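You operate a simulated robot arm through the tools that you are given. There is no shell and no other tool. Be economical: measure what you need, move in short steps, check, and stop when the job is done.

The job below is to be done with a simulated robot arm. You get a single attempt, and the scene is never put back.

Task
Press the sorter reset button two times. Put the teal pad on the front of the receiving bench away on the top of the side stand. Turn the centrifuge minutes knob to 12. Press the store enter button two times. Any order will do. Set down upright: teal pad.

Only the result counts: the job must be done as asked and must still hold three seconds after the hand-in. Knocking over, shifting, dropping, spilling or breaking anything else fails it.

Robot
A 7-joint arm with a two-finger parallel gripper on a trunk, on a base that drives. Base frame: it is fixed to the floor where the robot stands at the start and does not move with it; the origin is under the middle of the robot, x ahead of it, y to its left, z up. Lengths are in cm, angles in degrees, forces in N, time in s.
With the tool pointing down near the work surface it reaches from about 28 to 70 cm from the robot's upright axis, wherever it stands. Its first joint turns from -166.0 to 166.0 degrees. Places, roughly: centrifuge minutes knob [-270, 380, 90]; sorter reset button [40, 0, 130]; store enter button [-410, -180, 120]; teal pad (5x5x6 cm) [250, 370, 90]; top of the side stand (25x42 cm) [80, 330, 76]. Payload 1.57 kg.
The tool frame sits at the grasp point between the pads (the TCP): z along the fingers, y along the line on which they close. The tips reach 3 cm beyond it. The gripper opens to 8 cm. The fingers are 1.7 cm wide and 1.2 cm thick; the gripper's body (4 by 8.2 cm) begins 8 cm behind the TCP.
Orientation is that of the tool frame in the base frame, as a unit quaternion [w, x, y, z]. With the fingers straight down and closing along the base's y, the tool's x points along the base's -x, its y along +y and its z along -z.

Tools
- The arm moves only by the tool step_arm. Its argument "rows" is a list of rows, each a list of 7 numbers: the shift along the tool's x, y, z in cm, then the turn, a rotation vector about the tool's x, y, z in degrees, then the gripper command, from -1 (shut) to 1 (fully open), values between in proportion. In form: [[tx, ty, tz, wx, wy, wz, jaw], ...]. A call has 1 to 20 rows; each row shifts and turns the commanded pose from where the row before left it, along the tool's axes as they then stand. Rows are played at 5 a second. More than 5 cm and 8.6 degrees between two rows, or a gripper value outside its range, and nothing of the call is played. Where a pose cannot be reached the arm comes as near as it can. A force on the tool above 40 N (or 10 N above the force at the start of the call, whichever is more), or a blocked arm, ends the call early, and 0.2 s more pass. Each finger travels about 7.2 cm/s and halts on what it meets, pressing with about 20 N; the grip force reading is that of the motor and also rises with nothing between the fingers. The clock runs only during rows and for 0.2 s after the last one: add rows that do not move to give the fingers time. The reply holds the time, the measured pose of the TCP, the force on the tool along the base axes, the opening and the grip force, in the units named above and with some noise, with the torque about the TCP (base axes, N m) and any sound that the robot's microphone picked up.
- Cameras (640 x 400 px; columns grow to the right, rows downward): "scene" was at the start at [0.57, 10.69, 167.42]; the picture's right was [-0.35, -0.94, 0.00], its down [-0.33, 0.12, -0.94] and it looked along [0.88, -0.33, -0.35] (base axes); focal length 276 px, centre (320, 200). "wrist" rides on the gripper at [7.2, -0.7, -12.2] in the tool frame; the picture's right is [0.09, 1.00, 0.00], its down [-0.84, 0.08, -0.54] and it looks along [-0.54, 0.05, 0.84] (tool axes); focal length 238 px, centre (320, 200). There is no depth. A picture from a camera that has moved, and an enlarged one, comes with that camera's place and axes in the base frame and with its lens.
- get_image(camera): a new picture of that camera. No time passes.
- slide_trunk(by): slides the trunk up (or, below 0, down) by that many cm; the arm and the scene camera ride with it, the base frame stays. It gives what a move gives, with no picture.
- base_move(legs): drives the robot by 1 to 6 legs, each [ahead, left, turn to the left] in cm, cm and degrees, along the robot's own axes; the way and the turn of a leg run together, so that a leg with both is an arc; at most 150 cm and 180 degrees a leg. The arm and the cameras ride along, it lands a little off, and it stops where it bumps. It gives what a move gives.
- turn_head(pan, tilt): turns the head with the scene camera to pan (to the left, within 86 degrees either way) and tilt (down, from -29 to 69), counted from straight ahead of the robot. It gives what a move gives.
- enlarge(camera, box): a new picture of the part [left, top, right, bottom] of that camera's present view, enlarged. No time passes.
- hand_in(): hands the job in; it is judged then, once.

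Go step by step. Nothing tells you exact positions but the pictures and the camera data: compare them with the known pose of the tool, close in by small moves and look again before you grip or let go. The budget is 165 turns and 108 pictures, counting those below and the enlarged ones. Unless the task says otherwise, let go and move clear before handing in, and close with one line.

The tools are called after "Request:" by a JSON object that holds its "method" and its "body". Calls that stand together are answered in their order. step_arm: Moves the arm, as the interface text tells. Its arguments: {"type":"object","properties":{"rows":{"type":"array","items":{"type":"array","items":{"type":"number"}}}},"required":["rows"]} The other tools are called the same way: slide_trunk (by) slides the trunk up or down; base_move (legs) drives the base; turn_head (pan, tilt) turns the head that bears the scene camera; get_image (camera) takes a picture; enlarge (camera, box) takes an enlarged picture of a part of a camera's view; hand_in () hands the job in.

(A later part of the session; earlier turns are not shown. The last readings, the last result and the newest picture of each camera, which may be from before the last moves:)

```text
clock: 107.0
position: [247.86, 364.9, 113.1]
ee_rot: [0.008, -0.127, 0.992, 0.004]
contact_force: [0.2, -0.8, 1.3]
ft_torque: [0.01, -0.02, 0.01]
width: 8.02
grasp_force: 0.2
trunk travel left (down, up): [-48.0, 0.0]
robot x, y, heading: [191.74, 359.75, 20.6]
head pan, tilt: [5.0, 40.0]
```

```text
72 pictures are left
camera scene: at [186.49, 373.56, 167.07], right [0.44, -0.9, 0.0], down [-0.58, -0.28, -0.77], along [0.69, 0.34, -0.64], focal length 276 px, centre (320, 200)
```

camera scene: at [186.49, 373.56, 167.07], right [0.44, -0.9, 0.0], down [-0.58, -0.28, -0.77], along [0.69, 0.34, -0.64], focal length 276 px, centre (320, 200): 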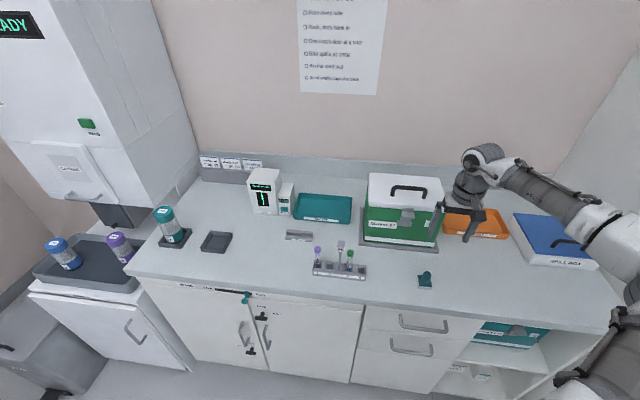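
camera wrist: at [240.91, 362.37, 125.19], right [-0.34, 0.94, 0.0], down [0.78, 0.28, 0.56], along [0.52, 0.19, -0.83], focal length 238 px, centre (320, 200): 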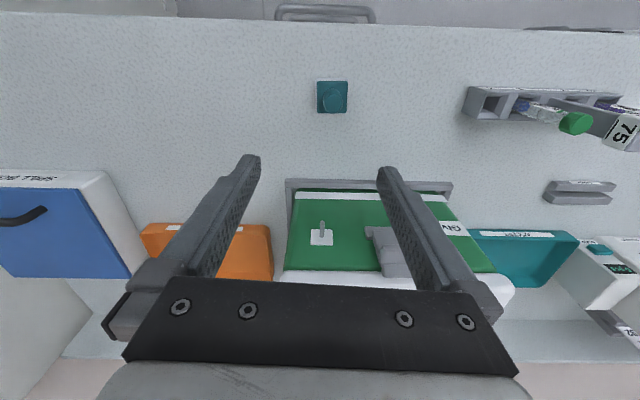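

The pad is at about (246.5, 366.4). I'll centre over it, descend partway and recheck.

Request:
{"method": "step_arm", "body": {"rows": [[1.0, 1.8, 0, 0, 0, 0, 1], [0, 0, 5, 0, 0, 0, 1], [0, 0, 4, 0, 0, 0, 1], [0, 0, 0, 0, 0, 0, 1]]}}

Request:
{"method": "get_image", "body": {"camera": "wrist"}}

Request:
{"method": "enlarge", "body": {"camera": "scene", "box": [360, 180, 520, 300]}}

```text
clock: 108.0
position: [246.57, 366.33, 104.28]
ee_rot: [0.009, -0.127, 0.992, 0.004]
contact_force: [0.0, -0.6, -0.1]
ft_torque: [0.0, 0.01, 0.03]
width: 8.0
grasp_force: 0.1
trunk travel left (down, up): [-48.0, 0.0]
robot x, y, heading: [191.2, 359.91, 21.0]
head pan, tilt: [5.0, 40.0]
```

```text
71 pictures are left
camera wrist: at [239.63, 363.86, 116.25], right [-0.34, 0.94, 0.0], down [0.78, 0.28, 0.56], along [0.52, 0.19, -0.83], focal length 238 px, centre (320, 200)
```

wrist: 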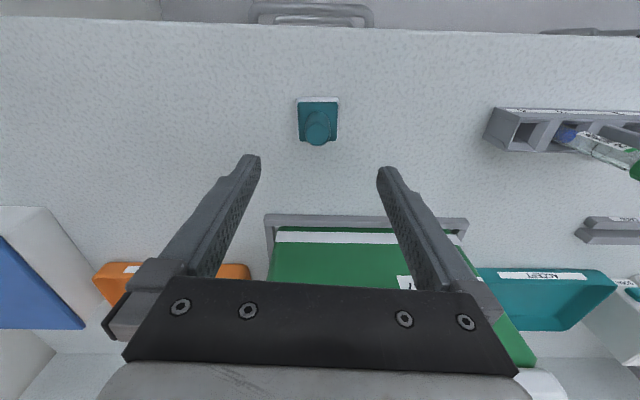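

```text
3.33 times, centred on (440, 240) of scene
camera zoom: at [186.48, 373.57, 167.07], right [0.44, -0.9, 0.0], down [-0.58, -0.28, -0.77], along [0.69, 0.34, -0.64], focal length 920 px, centre (-80, 67)
```

zoom: 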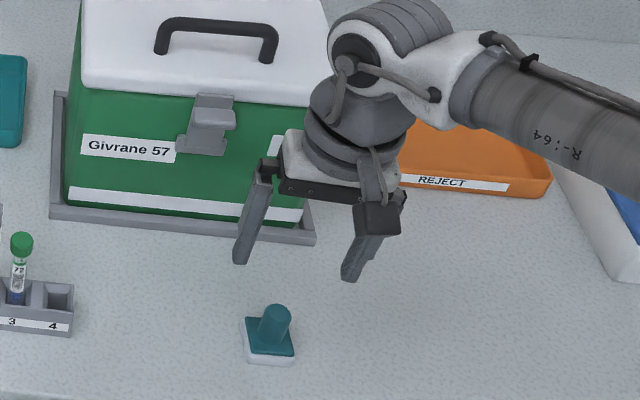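

Aligned over the stem, whose top is near z 96. I'll descend to about 97 and check again before gripping.

Request:
{"method": "step_arm", "body": {"rows": [[0.3, 0, 4, 0, 0, 0, 1], [0, 0, 3.2, 0, 0, 0, 1], [0, 0, 0, 0, 0, 0, 1]]}}

Request:
{"method": "get_image", "body": {"camera": "wrist"}}

Request:
{"method": "enlarge", "body": {"camera": "scene", "box": [380, 210, 480, 300]}}

```text
clock: 108.8
position: [246.32, 366.27, 97.15]
ee_rot: [0.008, -0.125, 0.992, 0.004]
contact_force: [0.2, -0.6, 0.0]
ft_torque: [-0.02, -0.03, 0.02]
width: 8.0
grasp_force: 0.0
trunk travel left (down, up): [-48.0, 0.0]
robot x, y, heading: [191.74, 359.62, 21.1]
head pan, tilt: [5.0, 40.0]
```

```text
69 pictures are left
camera wrist: at [239.36, 363.77, 109.2], right [-0.34, 0.94, 0.0], down [0.78, 0.28, 0.56], along [0.52, 0.19, -0.83], focal length 238 px, centre (320, 200)
```

wrist: 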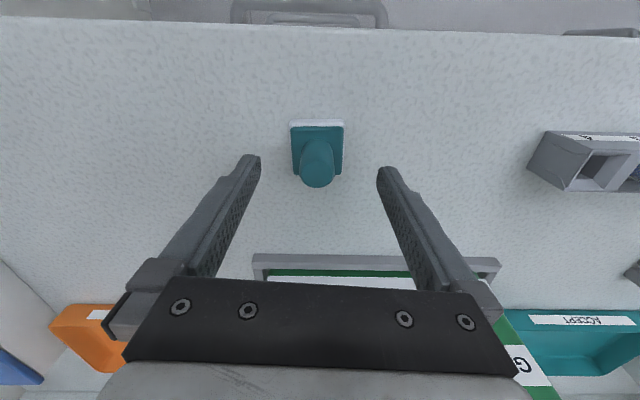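

```text
4.44 times, centred on (430, 255) of scene
camera zoom: at [186.49, 373.57, 167.07], right [0.44, -0.9, 0.0], down [-0.58, -0.28, -0.77], along [0.69, 0.34, -0.64], focal length 1227 px, centre (-169, -44)
```

zoom: 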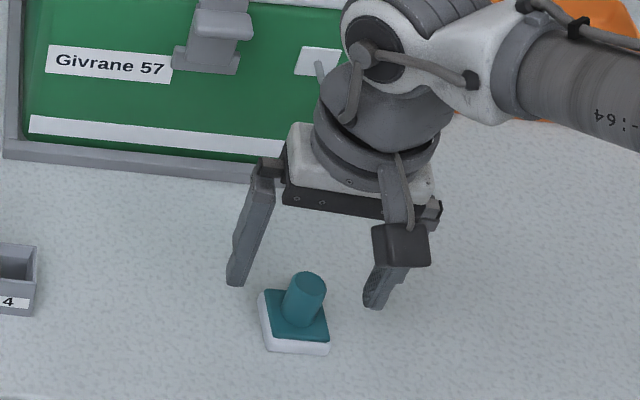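

Stem top is about z 96.7. I'll nudge back slightly, lower 0.8 cm and close on the stem.

Request:
{"method": "step_arm", "body": {"rows": [[0.5, -0.2, 0.8, 0, 0, 0, 1], [0, 0, 0, 0, 0, 0, 1], [0, 0, 0, 0, 0, 0, 0.2], [0, 0, 0, 0, 0, 0, -0.4], [0, 0, 0, 0, 0, 0, -1], [0, 0, 0, 0, 0, 0, -1], [0, 0, 0, 0, 0, 0, -1]]}}

Request:
{"method": "get_image", "body": {"camera": "wrist"}}

```text
clock: 110.4
position: [245.92, 366.04, 96.4]
ee_rot: [0.009, -0.126, 0.992, 0.004]
contact_force: [0.4, -0.7, 0.2]
ft_torque: [-0.04, 0.04, 0.01]
width: 2.26
grasp_force: 20.2
trunk travel left (down, up): [-48.0, 0.0]
robot x, y, heading: [191.53, 359.78, 20.9]
head pan, tilt: [5.0, 40.0]
```

```text
67 pictures are left
camera wrist: at [238.98, 363.52, 108.37], right [-0.34, 0.94, 0.0], down [0.78, 0.28, 0.56], along [0.52, 0.19, -0.83], focal length 238 px, centre (320, 200)
```

wrist: 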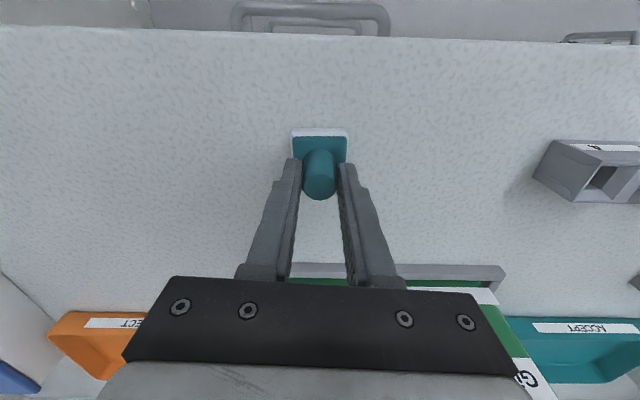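

Gripped the stem at 2.26 cm. I'll lift it straight up and check.

Request:
{"method": "step_arm", "body": {"rows": [[0, 0, -1, 0, 0, 0, -1], [0, 0, -3, 0, 0, 0, -1], [0, 0, -4, 0, 0, 0, -1], [0, 0, -4, 0, 0, 0, -1], [0, 0, -4, 0, 0, 0, -1], [0, 0, 0, 0, 0, 0, -1]]}}

Request:
{"method": "get_image", "body": {"camera": "wrist"}}

Request:
{"method": "enlarge", "body": {"camera": "scene", "box": [360, 160, 520, 300]}}

```text
clock: 111.8
position: [245.69, 365.87, 112.49]
ee_rot: [0.008, -0.126, 0.992, 0.004]
contact_force: [0.2, -0.3, -0.3]
ft_torque: [-0.02, -0.01, 0.0]
width: 2.26
grasp_force: 20.2
trunk travel left (down, up): [-48.0, 0.0]
robot x, y, heading: [191.32, 359.51, 20.9]
head pan, tilt: [5.0, 40.0]
```

```text
66 pictures are left
camera wrist: at [238.7, 363.34, 124.49], right [-0.34, 0.94, 0.0], down [0.78, 0.28, 0.56], along [0.52, 0.19, -0.83], focal length 238 px, centre (320, 200)
```

wrist: 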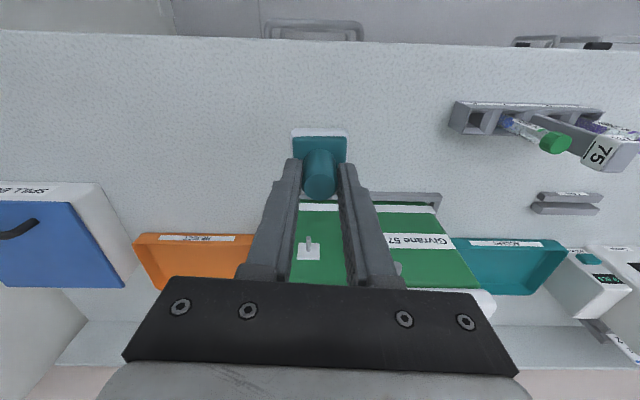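

```text
2.86 times, centred on (440, 230) of scene
camera zoom: at [186.48, 373.57, 167.07], right [0.44, -0.9, 0.0], down [-0.58, -0.28, -0.77], along [0.69, 0.34, -0.64], focal length 789 px, centre (-23, 114)
```

zoom: 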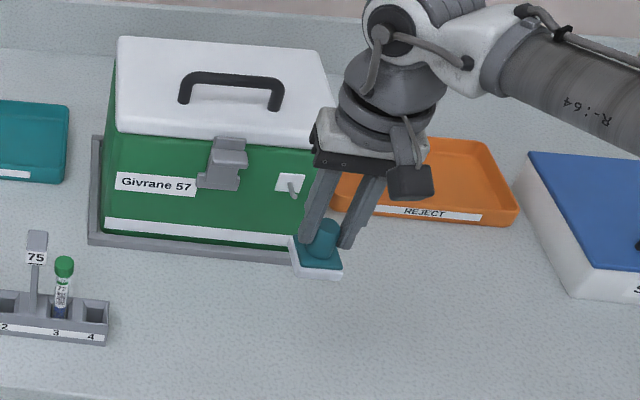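

The pad is held upright. I'll raise it, back away, turn left to face the side stand and look.

Request:
{"method": "step_arm", "body": {"rows": [[0, 0, -4, 0, 0, 0, -1], [0, 0, -4, 0, 0, 0, -1], [0, 0, -4, 0, 0, 0, -1], [0, 0, -4, 0, 0, 0, -1], [3, 2, 0, 0, 0, 0, -1], [3, 2, 0, 0, 0, 0, -1], [3, 2, 0, 0, 0, 0, -1], [0, 0, 0, 0, 0, 0, -1]]}}

Request:
{"method": "base_move", "body": {"legs": [[-22, 0, 0], [0, 0, 172]]}}

Request:
{"method": "turn_head", "body": {"pan": 5, "tilt": 45}}

Request:
{"method": "get_image", "body": {"camera": "scene"}}

```text
clock: 113.6
position: [235.06, 369.33, 128.25]
ee_rot: [0.008, -0.126, 0.992, 0.004]
contact_force: [-0.1, 0.1, -0.6]
ft_torque: [-0.01, 0.02, -0.02]
width: 2.25
grasp_force: 20.4
trunk travel left (down, up): [-48.0, 0.0]
robot x, y, heading: [191.33, 359.41, 21.0]
head pan, tilt: [5.0, 40.0]
```

```text
clock: 125.3
position: [126.89, 346.97, 128.36]
ee_rot: [0.004, 0.997, 0.073, -0.008]
contact_force: [-0.2, -0.2, -0.7]
ft_torque: [0.01, 0.01, -0.01]
width: 2.28
grasp_force: 20.7
trunk travel left (down, up): [-48.0, 0.0]
robot x, y, heading: [171.12, 352.12, -165.1]
head pan, tilt: [5.0, 40.0]
```

```text
clock: 126.0
position: [126.84, 346.99, 128.35]
ee_rot: [0.003, 0.997, 0.073, -0.009]
contact_force: [0.4, -0.1, -0.9]
ft_torque: [-0.02, -0.03, -0.02]
width: 2.29
grasp_force: 19.9
trunk travel left (down, up): [-48.0, 0.0]
robot x, y, heading: [171.44, 352.07, -165.1]
head pan, tilt: [5.0, 45.0]
```

```text
64 pictures are left
camera scene: at [174.73, 337.58, 166.35], right [-0.34, 0.94, 0.0], down [0.67, 0.24, -0.71], along [-0.67, -0.24, -0.71], focal length 276 px, centre (320, 200)
```

scene: 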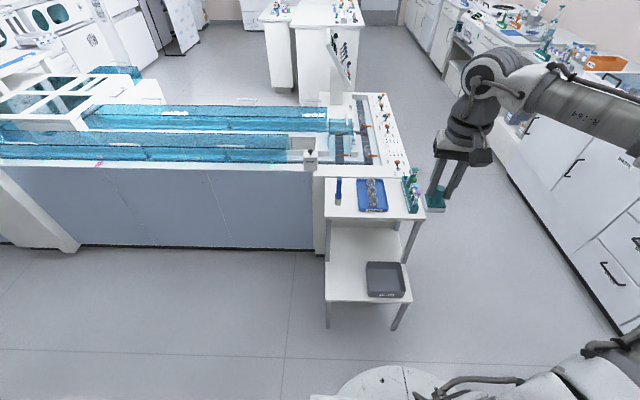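

The side stand's top holds a blue pen, a blue tray and a rack. I'll enlarge to choose a free spot.

Request:
{"method": "enlarge", "body": {"camera": "scene", "box": [300, 150, 450, 260]}}

```text
3.64 times, centred on (375, 205) of scene
camera zoom: at [174.73, 337.58, 166.35], right [-0.34, 0.94, 0.0], down [0.67, 0.24, -0.71], along [-0.67, -0.24, -0.71], focal length 1004 px, centre (120, 182)
```

zoom: 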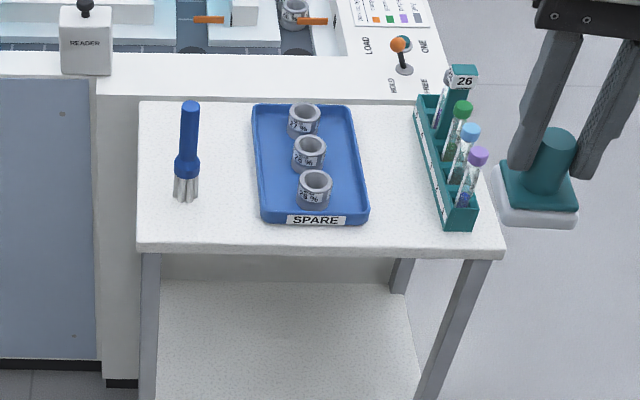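

The best free spot is the gap between the tray and the rack near the front edge, around (84.8, 342.2). I'll drive 30 cm forward and look from above.

Request:
{"method": "base_move", "body": {"legs": [[30, 0, 0]]}}

Request:
{"method": "turn_head", "body": {"pan": -5, "tilt": 55}}

Request:
{"method": "get_image", "body": {"camera": "scene"}}

Request:
{"method": "get_image", "body": {"camera": "wrist"}}

```text
clock: 128.5
position: [98.09, 339.34, 128.26]
ee_rot: [0.002, 0.997, 0.072, -0.008]
contact_force: [0.8, 0.5, -1.2]
ft_torque: [0.02, -0.02, 0.03]
width: 2.25
grasp_force: 19.8
trunk travel left (down, up): [-48.0, 0.0]
robot x, y, heading: [142.46, 344.51, -165.1]
head pan, tilt: [5.0, 45.0]
```

```text
clock: 129.2
position: [97.97, 339.31, 128.17]
ee_rot: [0.003, 0.997, 0.073, -0.009]
contact_force: [-0.6, -0.6, -0.8]
ft_torque: [0.01, -0.02, 0.01]
width: 2.27
grasp_force: 20.0
trunk travel left (down, up): [-48.0, 0.0]
robot x, y, heading: [142.77, 344.09, -165.1]
head pan, tilt: [-5.0, 55.0]
```

```text
62 pictures are left
camera scene: at [146.54, 331.51, 165.01], right [-0.17, 0.99, 0.0], down [0.81, 0.14, -0.57], along [-0.57, -0.1, -0.82], focal length 276 px, centre (320, 200)
```

scene: 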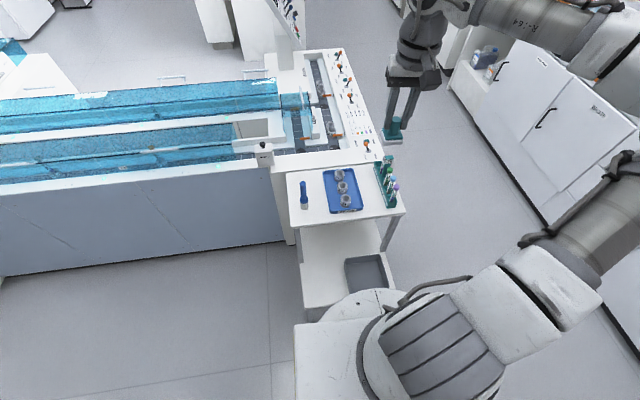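

```text
61 pictures are left
camera wrist: at [105.3, 341.23, 140.33], right [0.23, -0.97, 0.0], down [-0.81, -0.19, 0.56], along [-0.54, -0.13, -0.83], focal length 238 px, centre (320, 200)
```

wrist: 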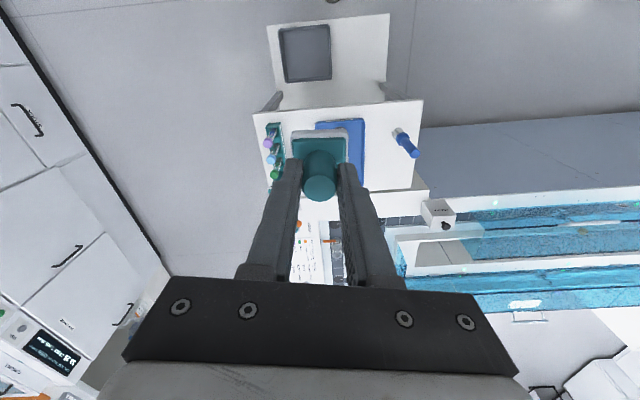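

I'll enlarge the stand top from this closer viewpoint.

Request:
{"method": "enlarge", "body": {"camera": "scene", "box": [275, 145, 415, 235]}}

Request:
{"method": "enlarge", "body": {"camera": "wrist", "box": [240, 80, 440, 220]}}

```text
4.44 times, centred on (345, 190) of scene
camera zoom: at [146.54, 331.51, 165.01], right [-0.17, 0.99, 0.0], down [0.81, 0.14, -0.57], along [-0.57, -0.1, -0.82], focal length 1227 px, centre (209, 244)
```

zoom: 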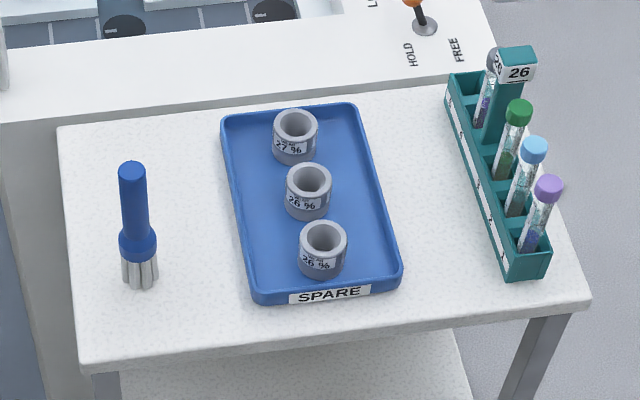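

```text
2.86 times, centred on (340, 150) of wrist
camera zoom: at [105.3, 341.23, 140.33], right [0.23, -0.97, 0.0], down [-0.81, -0.19, 0.56], along [-0.54, -0.13, -0.83], focal length 681 px, centre (263, 343)
```

zoom: 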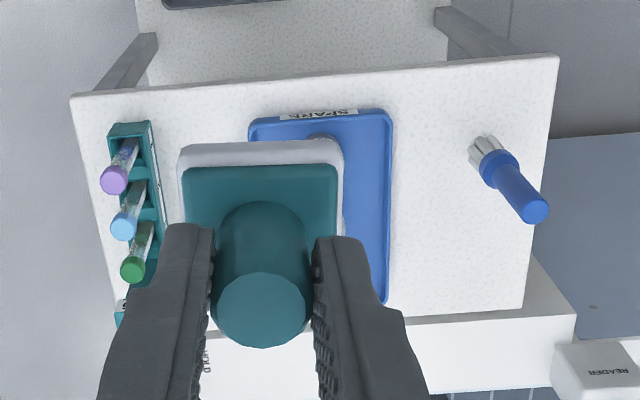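

The gap is about 9 cm wide, centred near (84.6, 341.9). I'll move over it, go partway down and verify.

Request:
{"method": "step_arm", "body": {"rows": [[-4.3, -1.5, 0, 0, 0, 0, -1], [-4.3, -1.5, 0, 0, 0, 0, -1], [-4.3, -1.5, 0, 0, 0, 0, -1], [0, 0, 5, 0, 0, 0, -1], [0, 0, 5, 0, 0, 0, -1], [0, 0, 5, 0, 0, 0, -1], [0, 0, 5, 0, 0, 0, -1], [0, 0, 5, 0, 0, 0, -1], [0, 0, 4, 0, 0, 0, -1], [0, 0, 0, 0, 0, 0, -1]]}}

Request:
{"method": "enlarge", "body": {"camera": "scene", "box": [275, 115, 435, 235]}}

Request:
{"method": "get_image", "body": {"camera": "wrist"}}

```text
clock: 131.4
position: [84.37, 341.74, 99.5]
ee_rot: [0.004, 0.997, 0.072, -0.008]
contact_force: [0.1, 0.0, -0.5]
ft_torque: [0.0, 0.02, 0.02]
width: 2.29
grasp_force: 20.1
trunk travel left (down, up): [-48.0, 0.0]
robot x, y, heading: [142.58, 344.24, -165.1]
head pan, tilt: [-5.0, 55.0]
```

```text
3.33 times, centred on (355, 175) of scene
camera zoom: at [146.53, 331.52, 165.0], right [-0.17, 0.99, 0.0], down [0.81, 0.14, -0.57], along [-0.57, -0.1, -0.82], focal length 920 px, centre (203, 283)
```

zoom: 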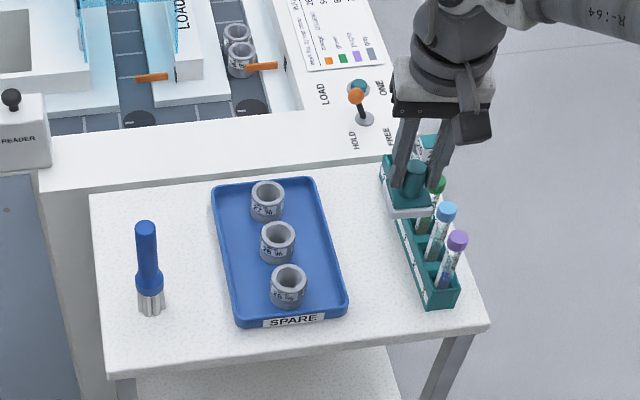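

```text
57 pictures are left
camera wrist: at [91.4, 343.55, 111.43], right [0.24, -0.97, 0.0], down [-0.81, -0.19, 0.56], along [-0.54, -0.13, -0.83], focal length 238 px, centre (320, 200)
```

wrist: 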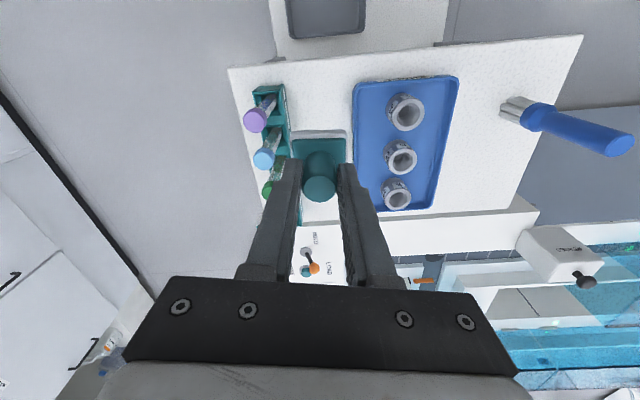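

Projected straight down, the pad lands mid-gap. I'll descend to just above the stand and then creep in until contact.

Request:
{"method": "step_arm", "body": {"rows": [[0, 0, 5, 0, 0, 0, -1], [0, 0, 5, 0, 0, 0, -1], [0, 0, 5, 0, 0, 0, -1], [0, 0, 0, 0, 0, 0, -1]]}}

Request:
{"method": "enlarge", "body": {"camera": "scene", "box": [315, 145, 415, 235]}}

Request:
{"method": "get_image", "body": {"camera": "wrist"}}

```text
clock: 132.4
position: [83.72, 341.44, 84.57]
ee_rot: [0.003, 0.997, 0.073, -0.009]
contact_force: [-0.4, 0.3, -1.2]
ft_torque: [-0.02, 0.03, 0.0]
width: 2.27
grasp_force: 20.1
trunk travel left (down, up): [-48.0, 0.0]
robot x, y, heading: [142.44, 344.2, -165.5]
head pan, tilt: [-5.0, 55.0]
```

```text
4.44 times, centred on (365, 190) of scene
camera zoom: at [146.53, 331.51, 165.0], right [-0.17, 0.99, 0.0], down [0.81, 0.14, -0.57], along [-0.57, -0.1, -0.82], focal length 1227 px, centre (120, 244)
```

zoom: 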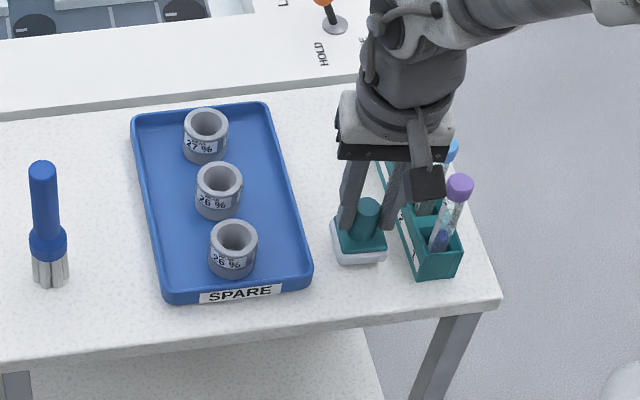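

```text
55 pictures are left
camera wrist: at [90.93, 343.39, 96.6], right [0.23, -0.97, 0.0], down [-0.81, -0.19, 0.56], along [-0.54, -0.13, -0.83], focal length 238 px, centre (320, 200)
```

wrist: 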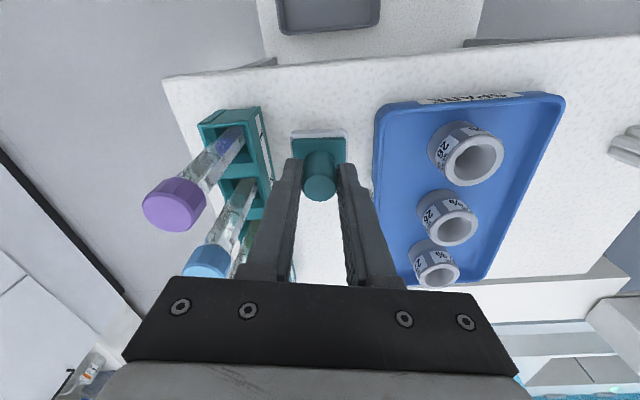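

The blue tube cap sits close to the hand. I'll shift 0.8 cm toward the tray and 1 cm toward the front edge, then lower gently to contact.

Request:
{"method": "step_arm", "body": {"rows": [[1.0, 0.8, 0, 0, 0, 0, -1], [0, 0, 1, 0, 0, 0, -1], [0, 0, 0.4, 0, 0, 0, -1], [0, 0, 0, 0, 0, 0, -1]]}}

Request:
{"method": "enlarge", "body": {"camera": "scene", "box": [335, 155, 415, 225]}}

```text
clock: 133.4
position: [85.19, 341.01, 83.5]
ee_rot: [0.004, 0.997, 0.073, -0.008]
contact_force: [0.7, 0.0, 0.6]
ft_torque: [0.0, 0.0, -0.02]
width: 2.27
grasp_force: 20.2
out of reach, approached as far as the arm can: row 3
trunk travel left (down, up): [-48.0, 0.0]
robot x, y, heading: [142.67, 344.5, -165.2]
head pan, tilt: [-5.0, 55.0]
```

```text
5.71 times, centred on (375, 190) of scene
camera zoom: at [146.54, 331.52, 165.0], right [-0.17, 0.99, 0.0], down [0.81, 0.14, -0.57], along [-0.57, -0.1, -0.82], focal length 1577 px, centre (6, 257)
```

zoom: 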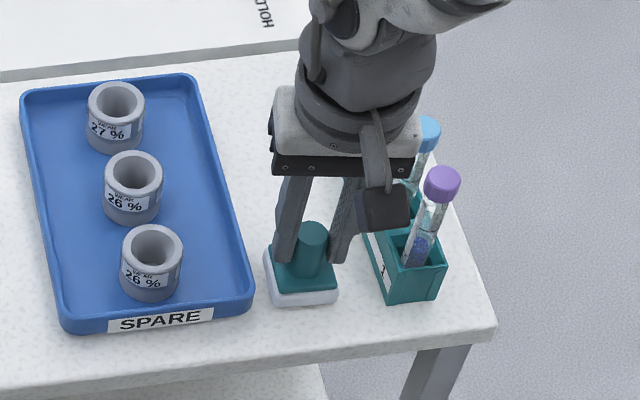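

The arm is at its lower reach limit, so I'll lower with the trunk in small steps.

Request:
{"method": "slide_trunk", "body": {"by": -0.7}}

Request:
{"method": "slide_trunk", "body": {"by": -0.5}}

Request:
{"method": "enlarge", "body": {"camera": "scene", "box": [335, 155, 415, 225]}}

```text
clock: 134.0
position: [85.15, 340.82, 83.27]
ee_rot: [0.004, 0.997, 0.072, -0.011]
contact_force: [1.7, 0.3, 19.7]
ft_torque: [0.02, 0.05, 0.0]
width: 2.3
grasp_force: 19.7
trunk travel left (down, up): [-47.3, 0.7]
robot x, y, heading: [142.51, 344.42, -165.2]
head pan, tilt: [-5.0, 55.0]
```

```text
clock: 134.5
position: [85.08, 340.9, 82.58]
ee_rot: [0.003, 0.997, 0.072, -0.01]
contact_force: [-3.2, -1.4, 16.7]
ft_torque: [0.03, 0.25, -0.01]
width: 2.28
grasp_force: 19.2
trunk travel left (down, up): [-46.8, 1.2]
robot x, y, heading: [142.6, 344.22, -165.1]
head pan, tilt: [-5.0, 55.0]
```

```text
5.71 times, centred on (375, 190) of scene
camera zoom: at [146.65, 331.51, 163.79], right [-0.17, 0.99, 0.0], down [0.81, 0.14, -0.57], along [-0.57, -0.1, -0.82], focal length 1577 px, centre (6, 257)
```

zoom: 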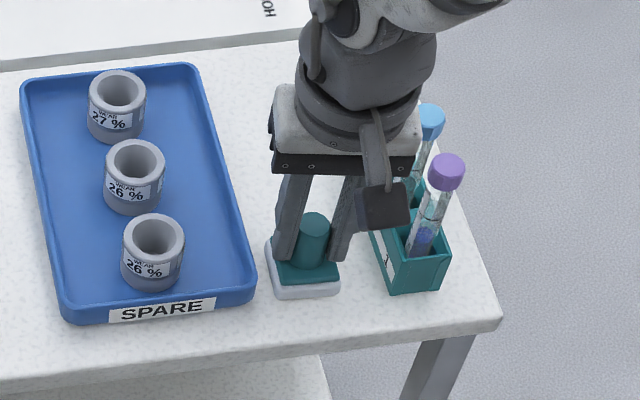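

The pad is firmly on the stand (about 17 N). I'll open just enough to release, then rise straight up.

Request:
{"method": "step_arm", "body": {"rows": [[0, 0, 0, 0, 0, 0, -0.3], [0, 0, 0, 0, 0, 0, 0.0], [0, 0, 0, 0, 0, 0, 0.0]]}}

Request:
{"method": "step_arm", "body": {"rows": [[0, 0, -1, 0, 0, 0, 0.0], [0, 0, -2, 0, 0, 0, 0.0], [0, 0, -4, 0, 0, 0, 0.0], [0, 0, -5, 0, 0, 0, 0.0], [0, 0, -5, 0, 0, 0, 0.0], [0, 0, -5, 0, 0, 0, 0.0], [0, 0, -5, 0, 0, 0, 0.0], [0, 0, -5, 0, 0, 0, 0.0], [0, 0, -5, 0, 0, 0, -1], [0, 0, 0, 0, 0, 0, -1]]}}

Request:
{"method": "enlarge", "body": {"camera": "scene", "box": [275, 125, 435, 235]}}

```text
clock: 135.3
position: [85.23, 340.95, 82.39]
ee_rot: [0.003, 0.997, 0.073, -0.008]
contact_force: [-0.6, 0.3, -1.1]
ft_torque: [-0.01, 0.0, 0.0]
width: 4.02
grasp_force: 0.0
trunk travel left (down, up): [-46.8, 1.2]
robot x, y, heading: [142.51, 343.81, -165.2]
head pan, tilt: [-5.0, 55.0]
```

```text
clock: 137.5
position: [85.99, 341.0, 119.78]
ee_rot: [0.004, 0.997, 0.072, -0.008]
contact_force: [-0.6, -0.9, 0.1]
ft_torque: [-0.02, 0.03, 0.01]
width: 0.0
grasp_force: 19.4
trunk travel left (down, up): [-46.8, 1.2]
robot x, y, heading: [141.94, 344.26, -165.1]
head pan, tilt: [-5.0, 55.0]
```

```text
3.64 times, centred on (355, 180) of scene
camera zoom: at [146.55, 331.52, 163.8], right [-0.17, 0.99, 0.0], down [0.81, 0.14, -0.57], along [-0.57, -0.1, -0.82], focal length 1004 px, centre (193, 273)
```

zoom: 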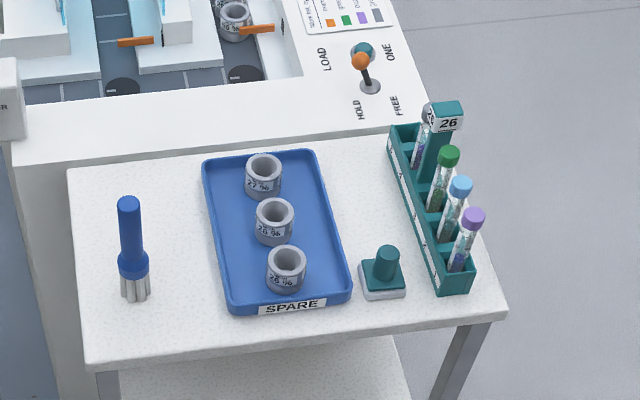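

The pad stands upright on the stand with its neighbours undisturbed. Next I'll pull the arm in and drive back toward the centrifuge.

Request:
{"method": "step_arm", "body": {"rows": [[4, 0, -2, 0, 0, 0, -1], [4, 0, -2, 0, 0, 0, -1], [4, 0, -2, 0, 0, 0, -1], [0, 0, 0, 0, 0, 0, -1]]}}

Request:
{"method": "base_move", "body": {"legs": [[-20, 0, 0], [0, 0, -57], [97, 0, 0], [0, 0, 62], [130, 0, 0]]}}

Request:
{"method": "turn_head", "body": {"pan": -25, "tilt": 30}}

Request:
{"method": "get_image", "body": {"camera": "scene"}}

```text
clock: 138.5
position: [97.57, 342.88, 125.49]
ee_rot: [0.003, 0.997, 0.072, -0.009]
contact_force: [0.1, 0.0, 0.2]
ft_torque: [-0.04, -0.01, -0.01]
width: 0.0
grasp_force: 19.9
trunk travel left (down, up): [-46.8, 1.2]
robot x, y, heading: [142.68, 344.41, -165.5]
head pan, tilt: [-5.0, 55.0]
```

```text
clock: 162.1
position: [-77.38, 368.01, 125.43]
ee_rot: [0.003, 0.993, 0.115, -0.009]
contact_force: [0.6, -0.9, -0.4]
ft_torque: [-0.01, -0.01, -0.03]
width: 0.01
grasp_force: 20.2
trunk travel left (down, up): [-46.8, 1.2]
robot x, y, heading: [-32.67, 373.01, -160.4]
head pan, tilt: [-5.0, 55.0]
```

```text
clock: 163.0
position: [-77.32, 367.88, 125.47]
ee_rot: [0.003, 0.993, 0.116, -0.009]
contact_force: [-1.2, -0.3, 0.0]
ft_torque: [0.01, 0.03, 0.03]
width: 0.0
grasp_force: 20.2
trunk travel left (down, up): [-46.8, 1.2]
robot x, y, heading: [-33.03, 372.88, -160.3]
head pan, tilt: [-25.0, 30.0]
```

```text
51 pictures are left
camera scene: at [-29.54, 363.48, 167.4], right [0.09, 1.0, 0.0], down [0.5, -0.05, -0.87], along [-0.86, 0.08, -0.5], focal length 276 px, centre (320, 200)
```

scene: 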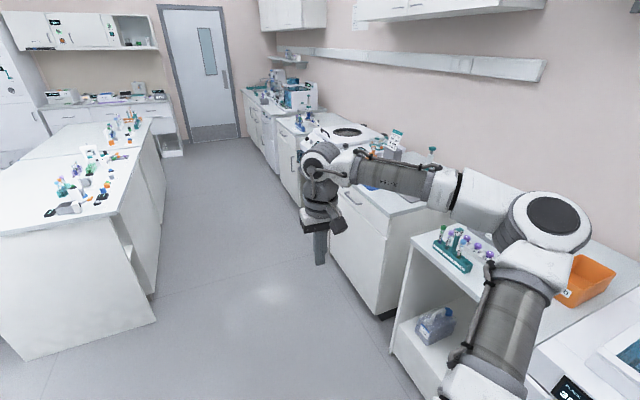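

The aisle toward the centrifuge is clear. I'll drive along it and turn to face it.

Request:
{"method": "base_move", "body": {"legs": [[0, 0, -5], [150, 0, 0], [50, 0, 0], [0, 0, -85]]}}

Request:
{"method": "turn_head", "body": {"pan": 10, "tilt": 35}}

Request:
{"method": "get_image", "body": {"camera": "scene"}}

```text
clock: 181.8
position: [-230.18, 369.59, 125.39]
ee_rot: [-0.004, 0.768, -0.64, -0.009]
contact_force: [0.5, 0.2, -0.3]
ft_torque: [0.03, 0.0, -0.02]
width: 0.02
grasp_force: 19.9
trunk travel left (down, up): [-46.8, 1.2]
robot x, y, heading: [-226.69, 324.7, 106.9]
head pan, tilt: [-25.0, 30.0]
```

```text
clock: 182.8
position: [-230.08, 369.69, 125.44]
ee_rot: [-0.003, 0.769, -0.639, -0.009]
contact_force: [0.2, -1.1, 0.1]
ft_torque: [0.02, 0.04, -0.01]
width: 0.0
grasp_force: 20.0
trunk travel left (down, up): [-46.8, 1.2]
robot x, y, heading: [-227.12, 324.54, 107.1]
head pan, tilt: [10.0, 35.0]
```

```text
50 pictures are left
camera scene: at [-242.19, 320.72, 166.63], right [0.89, 0.45, 0.0], down [0.26, -0.51, -0.82], along [-0.37, 0.73, -0.57], focal length 276 px, centre (320, 200)
```

scene: 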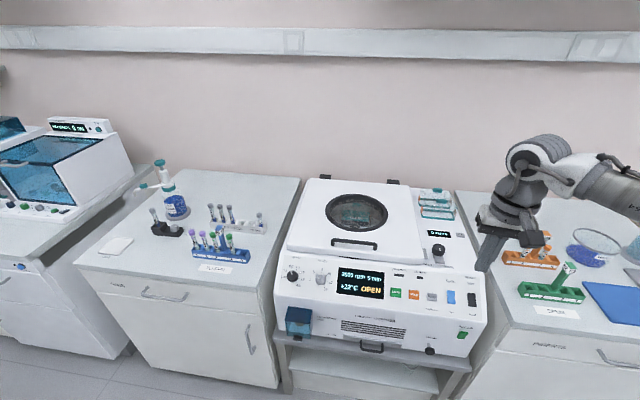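

Request:
{"method": "enlarge", "body": {"camera": "scene", "box": [265, 225, 495, 365]}}

Request:
{"method": "enlarge", "body": {"camera": "scene", "box": [275, 250, 395, 325]}}

```text
2.78 times, centred on (380, 295) of scene
camera zoom: at [-242.19, 320.72, 166.63], right [0.89, 0.45, 0.0], down [0.26, -0.51, -0.82], along [-0.37, 0.73, -0.57], focal length 768 px, centre (153, -64)
```

zoom: 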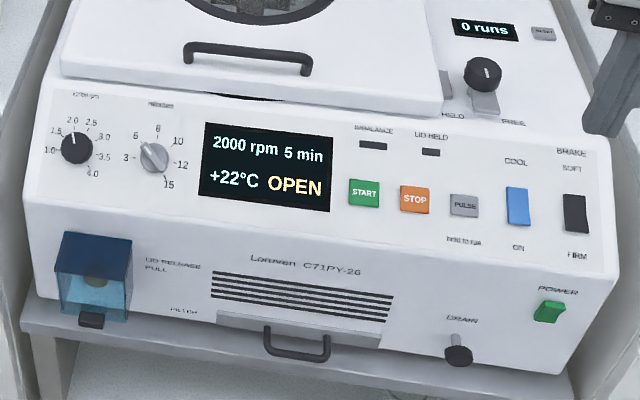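

```text
5.33 times, centred on (335, 288) of scene
camera zoom: at [-242.19, 320.72, 166.63], right [0.89, 0.45, 0.0], down [0.26, -0.51, -0.82], along [-0.37, 0.73, -0.57], focal length 1472 px, centre (240, -267)
```

zoom: 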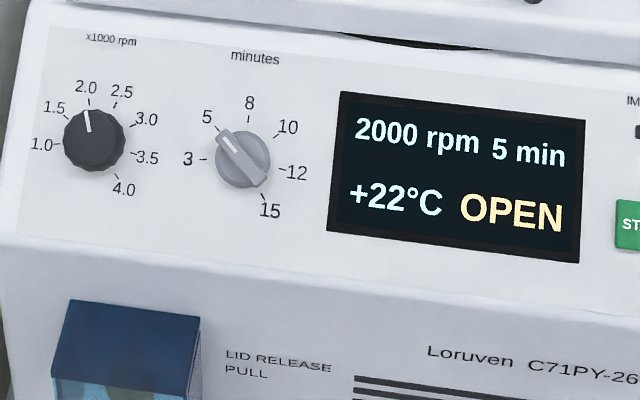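

The minutes knob points at 5, and 12 lies about 135° clockwise from it. I'll sidestep left so the knob is dead ahead, then measure the panel slant from new viewpoints.

Request:
{"method": "base_move", "body": {"legs": [[-5, 25, 0]]}}

Request:
{"method": "turn_head", "body": {"pan": 5, "tilt": 45}}

Request:
{"method": "get_image", "body": {"camera": "scene"}}

Request:
{"method": "get_image", "body": {"camera": "wrist"}}

```text
clock: 185.3
position: [-252.2, 357.56, 125.38]
ee_rot: [-0.003, 0.77, -0.638, -0.008]
contact_force: [0.0, -0.5, -0.3]
ft_torque: [0.0, -0.01, 0.01]
width: 0.0
grasp_force: 20.2
trunk travel left (down, up): [-46.8, 1.2]
robot x, y, heading: [-249.31, 312.76, 107.1]
head pan, tilt: [10.0, 35.0]
```

```text
clock: 186.0
position: [-252.21, 357.59, 125.4]
ee_rot: [-0.003, 0.77, -0.638, -0.008]
contact_force: [-0.1, 0.4, -0.2]
ft_torque: [0.04, 0.04, 0.02]
width: 0.0
grasp_force: 20.0
trunk travel left (down, up): [-46.8, 1.2]
robot x, y, heading: [-248.64, 312.36, 107.1]
head pan, tilt: [5.0, 45.0]
```

```text
47 pictures are left
camera scene: at [-263.17, 308.36, 165.15], right [0.93, 0.38, 0.0], down [0.27, -0.65, -0.71], along [-0.27, 0.66, -0.71], focal length 276 px, centre (320, 200)
```

scene: 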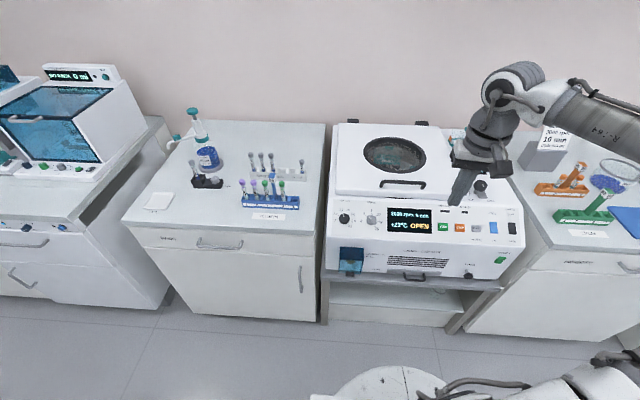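

```text
46 pictures are left
camera wrist: at [-250.1, 350.51, 137.43], right [-0.96, -0.27, 0.0], down [-0.23, 0.8, 0.56], along [-0.16, 0.53, -0.83], focal length 238 px, centre (320, 200)
```

wrist: 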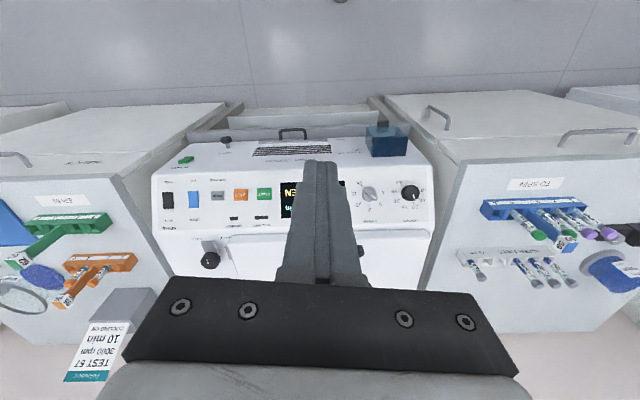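

The knob triangulates to about (-270.7, 376.5, 89). I'll enlarge both views to measure the panel's tilt.

Request:
{"method": "enlarge", "body": {"camera": "scene", "box": [315, 185, 435, 285]}}

Request:
{"method": "enlarge", "body": {"camera": "wrist", "box": [330, 110, 450, 250]}}

```text
4.00 times, centred on (375, 235) of scene
camera zoom: at [-263.17, 308.36, 165.15], right [0.93, 0.38, 0.0], down [0.27, -0.65, -0.71], along [-0.27, 0.66, -0.71], focal length 1104 px, centre (100, 60)
```

zoom: 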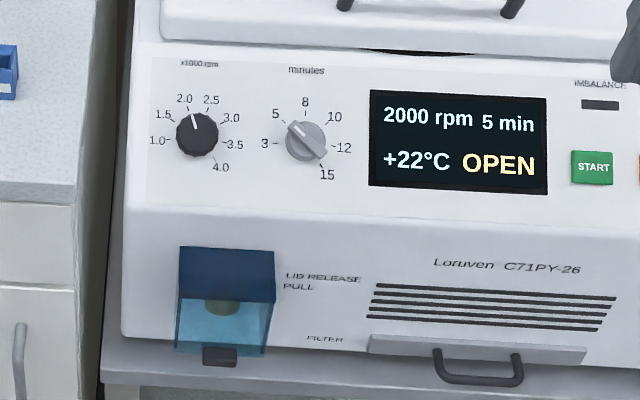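

```text
2.86 times, centred on (390, 180) of wrist
camera zoom: at [-250.1, 350.51, 137.43], right [-0.96, -0.27, 0.0], down [-0.23, 0.8, 0.56], along [-0.16, 0.53, -0.83], focal length 681 px, centre (120, 257)
```

zoom: 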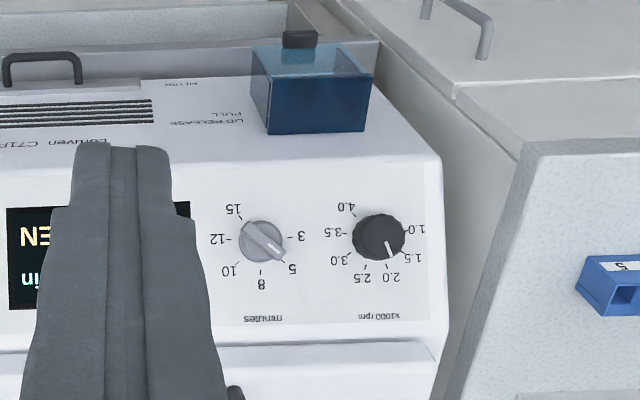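

The panel slopes about 35° from horizontal, so the tool must tilt forward about 35° and turn its jaws square to the knob's bar. I'll set that orientation while high up.

Request:
{"method": "step_arm", "body": {"rows": [[0, 0, 0, 0, 0, -8, -1], [0, 0, 0, 0, -7, 0, -1], [0, 0, 0, 0, -7, 0, -1], [0, 0, 0, 0, -7, 0, -1], [0, 0, 0, 0, -7, 0, -1], [0, 0, 0, 0, -7, 0, -1], [0, 0, 0, 0, 0, -7.5, 0], [0, 0, 0, 0, 0, -7.5, 0], [0, 0, 0, 0, 0, -7.5, 0], [0, 0, 0, 0, 0, -7.5, 0], [0, 0, 0, 0, 0, -7.5, 0], [0, 0, 0, 0, 0, -7.5, 0], [0, 0, 0, 0, 0, 0, 0]]}}

Request:
{"method": "get_image", "body": {"camera": "scene"}}

```text
clock: 188.8
position: [-251.39, 357.64, 124.88]
ee_rot: [-0.262, 0.922, -0.232, -0.167]
contact_force: [-1.3, 0.0, 0.2]
ft_torque: [0.01, 0.0, -0.01]
width: 4.02
grasp_force: 0.0
out of reach, approached as far as the arm can: row 12
trunk travel left (down, up): [-46.8, 1.2]
robot x, y, heading: [-248.87, 312.89, 107.3]
head pan, tilt: [5.0, 45.0]
```

```text
43 pictures are left
camera scene: at [-263.22, 308.33, 165.14], right [0.93, 0.38, 0.0], down [0.27, -0.65, -0.71], along [-0.27, 0.65, -0.71], focal length 276 px, centre (320, 200)
```

scene: 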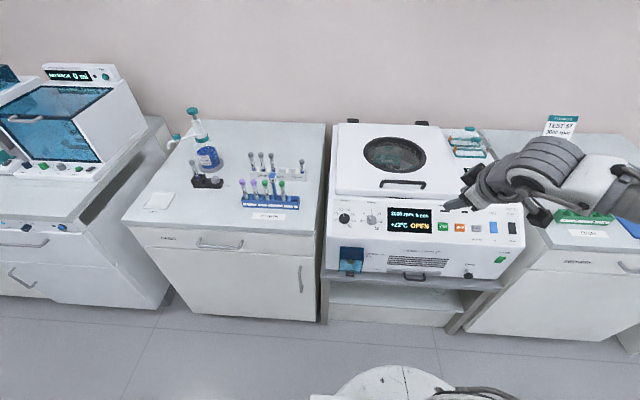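

Orientation is good. Now I'll move to 12 cm off the knob along the panel normal and look with the wrist camera.

Request:
{"method": "step_arm", "body": {"rows": [[-1.03, 1.43, 4.46, 0, 0, 0, 0], [-1.03, 1.43, 4.46, 0, 0, 0, 0], [-1.03, 1.43, 4.46, 0, 0, 0, 0], [-1.03, 1.43, 4.46, 0, 0, 0, 0], [-1.03, 1.43, 4.46, 0, 0, 0, 0], [-1.03, 1.43, 4.46, 0, 0, 0, 0], [-1.03, 1.43, 4.46, 0, 0, 0, 0], [0, 0, 0, 0, 0, 0, 0]]}}

Request:
{"method": "get_image", "body": {"camera": "wrist"}}

Request:
{"method": "enlarge", "body": {"camera": "scene", "box": [315, 145, 455, 265]}}

```text
clock: 190.6
position: [-268.42, 369.72, 98.48]
ee_rot: [-0.262, 0.926, -0.217, -0.165]
contact_force: [0.4, 0.1, 0.4]
ft_torque: [0.0, 0.01, 0.01]
width: 4.03
grasp_force: 0.1
trunk travel left (down, up): [-46.8, 1.2]
robot x, y, heading: [-249.05, 312.58, 107.1]
head pan, tilt: [5.0, 45.0]
```

```text
42 pictures are left
camera wrist: at [-259.56, 361.21, 105.64], right [-0.41, -0.79, -0.45], down [-0.65, -0.1, 0.76], along [-0.64, 0.6, -0.48], focal length 238 px, centre (320, 200)
```

wrist: 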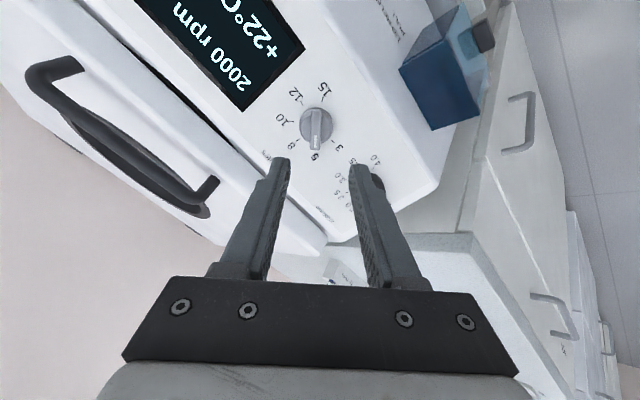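

```text
3.33 times, centred on (385, 205) of scene
camera zoom: at [-263.17, 308.38, 165.14], right [0.93, 0.38, 0.0], down [0.27, -0.65, -0.71], along [-0.27, 0.65, -0.71], focal length 920 px, centre (103, 183)
```

zoom: 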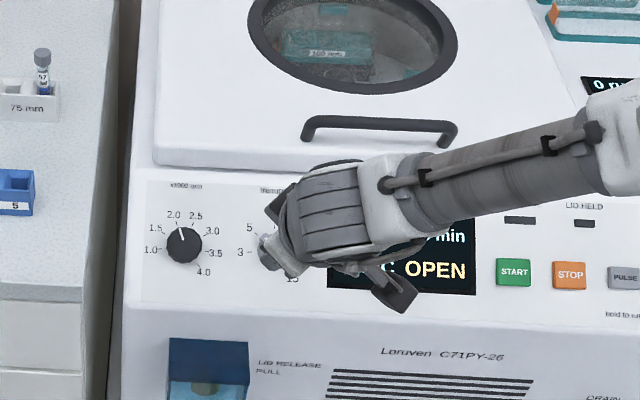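

The bar is nicely lined up between the fingers. I'll advance 7 cm and check again.

Request:
{"method": "step_arm", "body": {"rows": [[0.3, -0.3, 2.5, 0, 0, 0, 0], [0, 0, 2.5, 0, 0, 0, 0], [0, 0, 2, 0, 0, 0, 0], [0, 0, 0, 0, 0, 0, 0]]}}

Request:
{"method": "enlarge", "body": {"camera": "wrist", "box": [210, 80, 430, 260]}}

```text
clock: 191.6
position: [-269.18, 373.69, 92.97]
ee_rot: [-0.262, 0.926, -0.217, -0.165]
contact_force: [0.4, -0.2, 0.3]
ft_torque: [0.04, -0.01, 0.0]
width: 3.96
grasp_force: 0.1
trunk travel left (down, up): [-46.8, 1.2]
robot x, y, heading: [-248.81, 312.58, 107.0]
head pan, tilt: [5.0, 45.0]
```

```text
2.22 times, centred on (320, 170) of wrist
camera zoom: at [-260.4, 365.17, 99.98], right [-0.41, -0.79, -0.45], down [-0.65, -0.1, 0.76], along [-0.64, 0.6, -0.47], focal length 530 px, centre (320, 267)
```

zoom: 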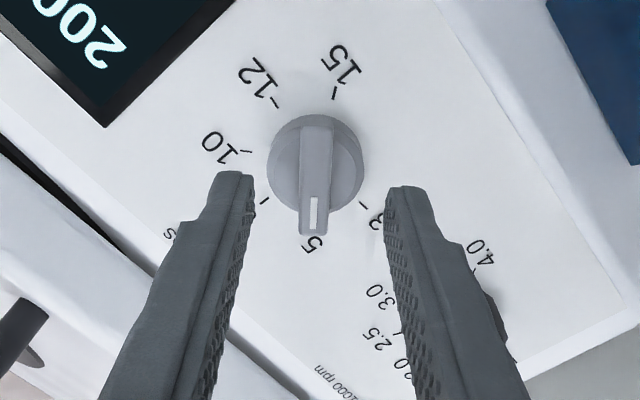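

Centred within a millimetre or two; the bar is about 3 cm beyond the tips. I'll creep in so the tips straddle the bar.

Request:
{"method": "step_arm", "body": {"rows": [[0, 0, 1.5, 0, 0, 0, 0], [0, 0, 1.2, 0, 0, 0, 0], [0, 0, 0.4, 0, 0, 0, 0], [0, 0, 0.3, 0, 0, 0, 0], [0, 0, 0, 0, 0, 0, 0]]}}

Request:
{"method": "enlarge", "body": {"camera": "wrist", "box": [230, 110, 410, 260]}}

```text
clock: 192.8
position: [-269.71, 375.46, 90.26]
ee_rot: [-0.263, 0.926, -0.217, -0.164]
contact_force: [-0.6, -0.2, -0.2]
ft_torque: [0.02, -0.02, 0.0]
width: 3.99
grasp_force: 0.2
trunk travel left (down, up): [-46.8, 1.2]
robot x, y, heading: [-248.82, 312.79, 107.1]
head pan, tilt: [5.0, 45.0]
```

```text
2.67 times, centred on (320, 185) of wrist
camera zoom: at [-261.09, 367.04, 97.28], right [-0.41, -0.79, -0.45], down [-0.65, -0.1, 0.76], along [-0.64, 0.6, -0.47], focal length 636 px, centre (320, 240)
```

zoom: 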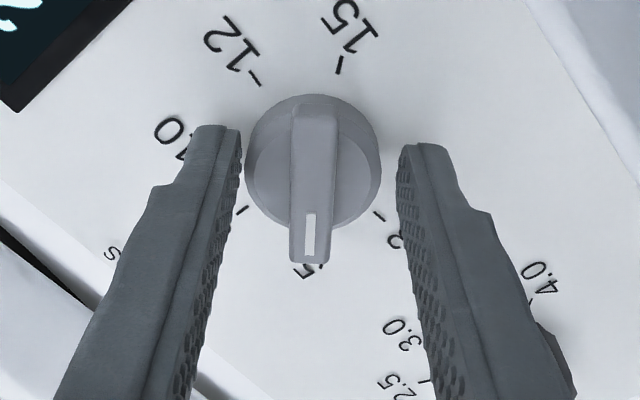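

The tips are about level with the bar's top. I'll go 0.7 cm deeper and close.

Request:
{"method": "step_arm", "body": {"rows": [[0, 0, 0.4, 0, 0, 0, 0], [0, 0, 0.3, 0, 0, 0, 0], [0, 0, 0, 0, 0, 0, -0.3], [0, 0, 0, 0, 0, 0, -0.6], [0, 0, 0, 0, 0, 0, -1], [0, 0, 0, 0, 0, 0, -1], [0, 0, 0, 0, 0, 0, -1]]}}

Request:
{"method": "enlarge", "body": {"camera": "wrist", "box": [230, 110, 410, 260]}}

```text
clock: 194.4
position: [-270.05, 375.96, 89.67]
ee_rot: [-0.263, 0.925, -0.218, -0.164]
contact_force: [0.9, 8.8, 8.0]
ft_torque: [-0.03, -0.07, -0.13]
width: 3.51
grasp_force: 42.7
trunk travel left (down, up): [-46.8, 1.2]
robot x, y, heading: [-249.16, 312.61, 107.5]
head pan, tilt: [5.0, 45.0]
```

```text
2.67 times, centred on (320, 185) of wrist
camera zoom: at [-261.16, 367.5, 96.78], right [-0.41, -0.79, -0.45], down [-0.65, -0.1, 0.76], along [-0.64, 0.6, -0.47], focal length 636 px, centre (320, 240)
```

zoom: 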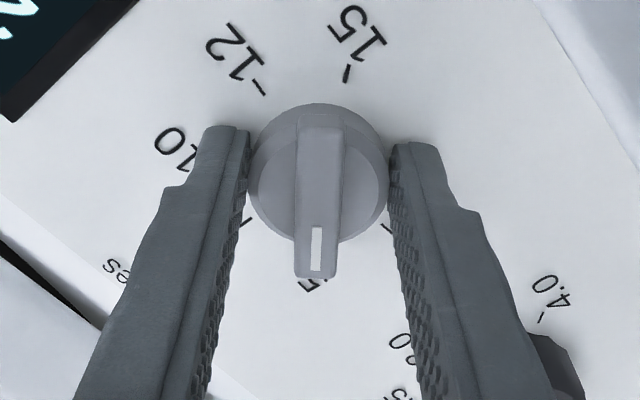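

The fingers gripped the disc's rim (3.5 cm). I'll try a small turn and see whether the knob follows.

Request:
{"method": "step_arm", "body": {"rows": [[0, 0, 0, 0, 0, 7.5, -1], [0, 0, 0, 0, 0, 7.5, -1], [0, 0, 0, 0, 0, 7.5, -1], [0, 0, 0, 0, 0, 0, -1]]}}

Request:
{"method": "enlarge", "body": {"camera": "wrist", "box": [230, 110, 410, 260]}}

```text
clock: 195.4
position: [-270.05, 375.95, 89.61]
ee_rot: [-0.226, 0.865, -0.395, -0.213]
contact_force: [0.4, 6.0, 10.0]
ft_torque: [0.38, 0.19, 0.04]
width: 3.52
grasp_force: 42.1
trunk travel left (down, up): [-46.8, 1.2]
robot x, y, heading: [-248.88, 312.67, 107.1]
head pan, tilt: [5.0, 45.0]
```

```text
2.67 times, centred on (320, 185) of wrist
camera zoom: at [-262.83, 365.37, 95.69], right [-0.72, -0.64, -0.27], down [-0.46, 0.14, 0.88], along [-0.52, 0.75, -0.4], focal length 636 px, centre (320, 240)
```

zoom: 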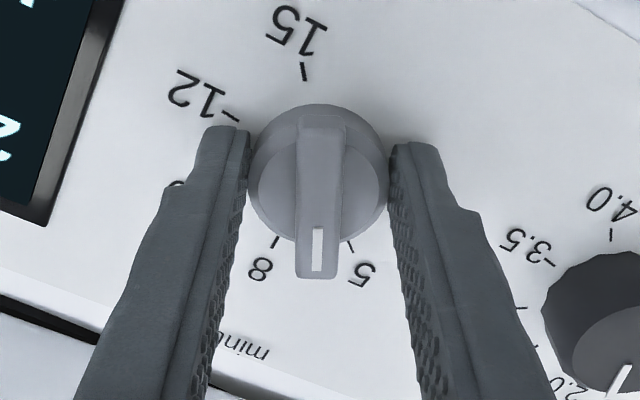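

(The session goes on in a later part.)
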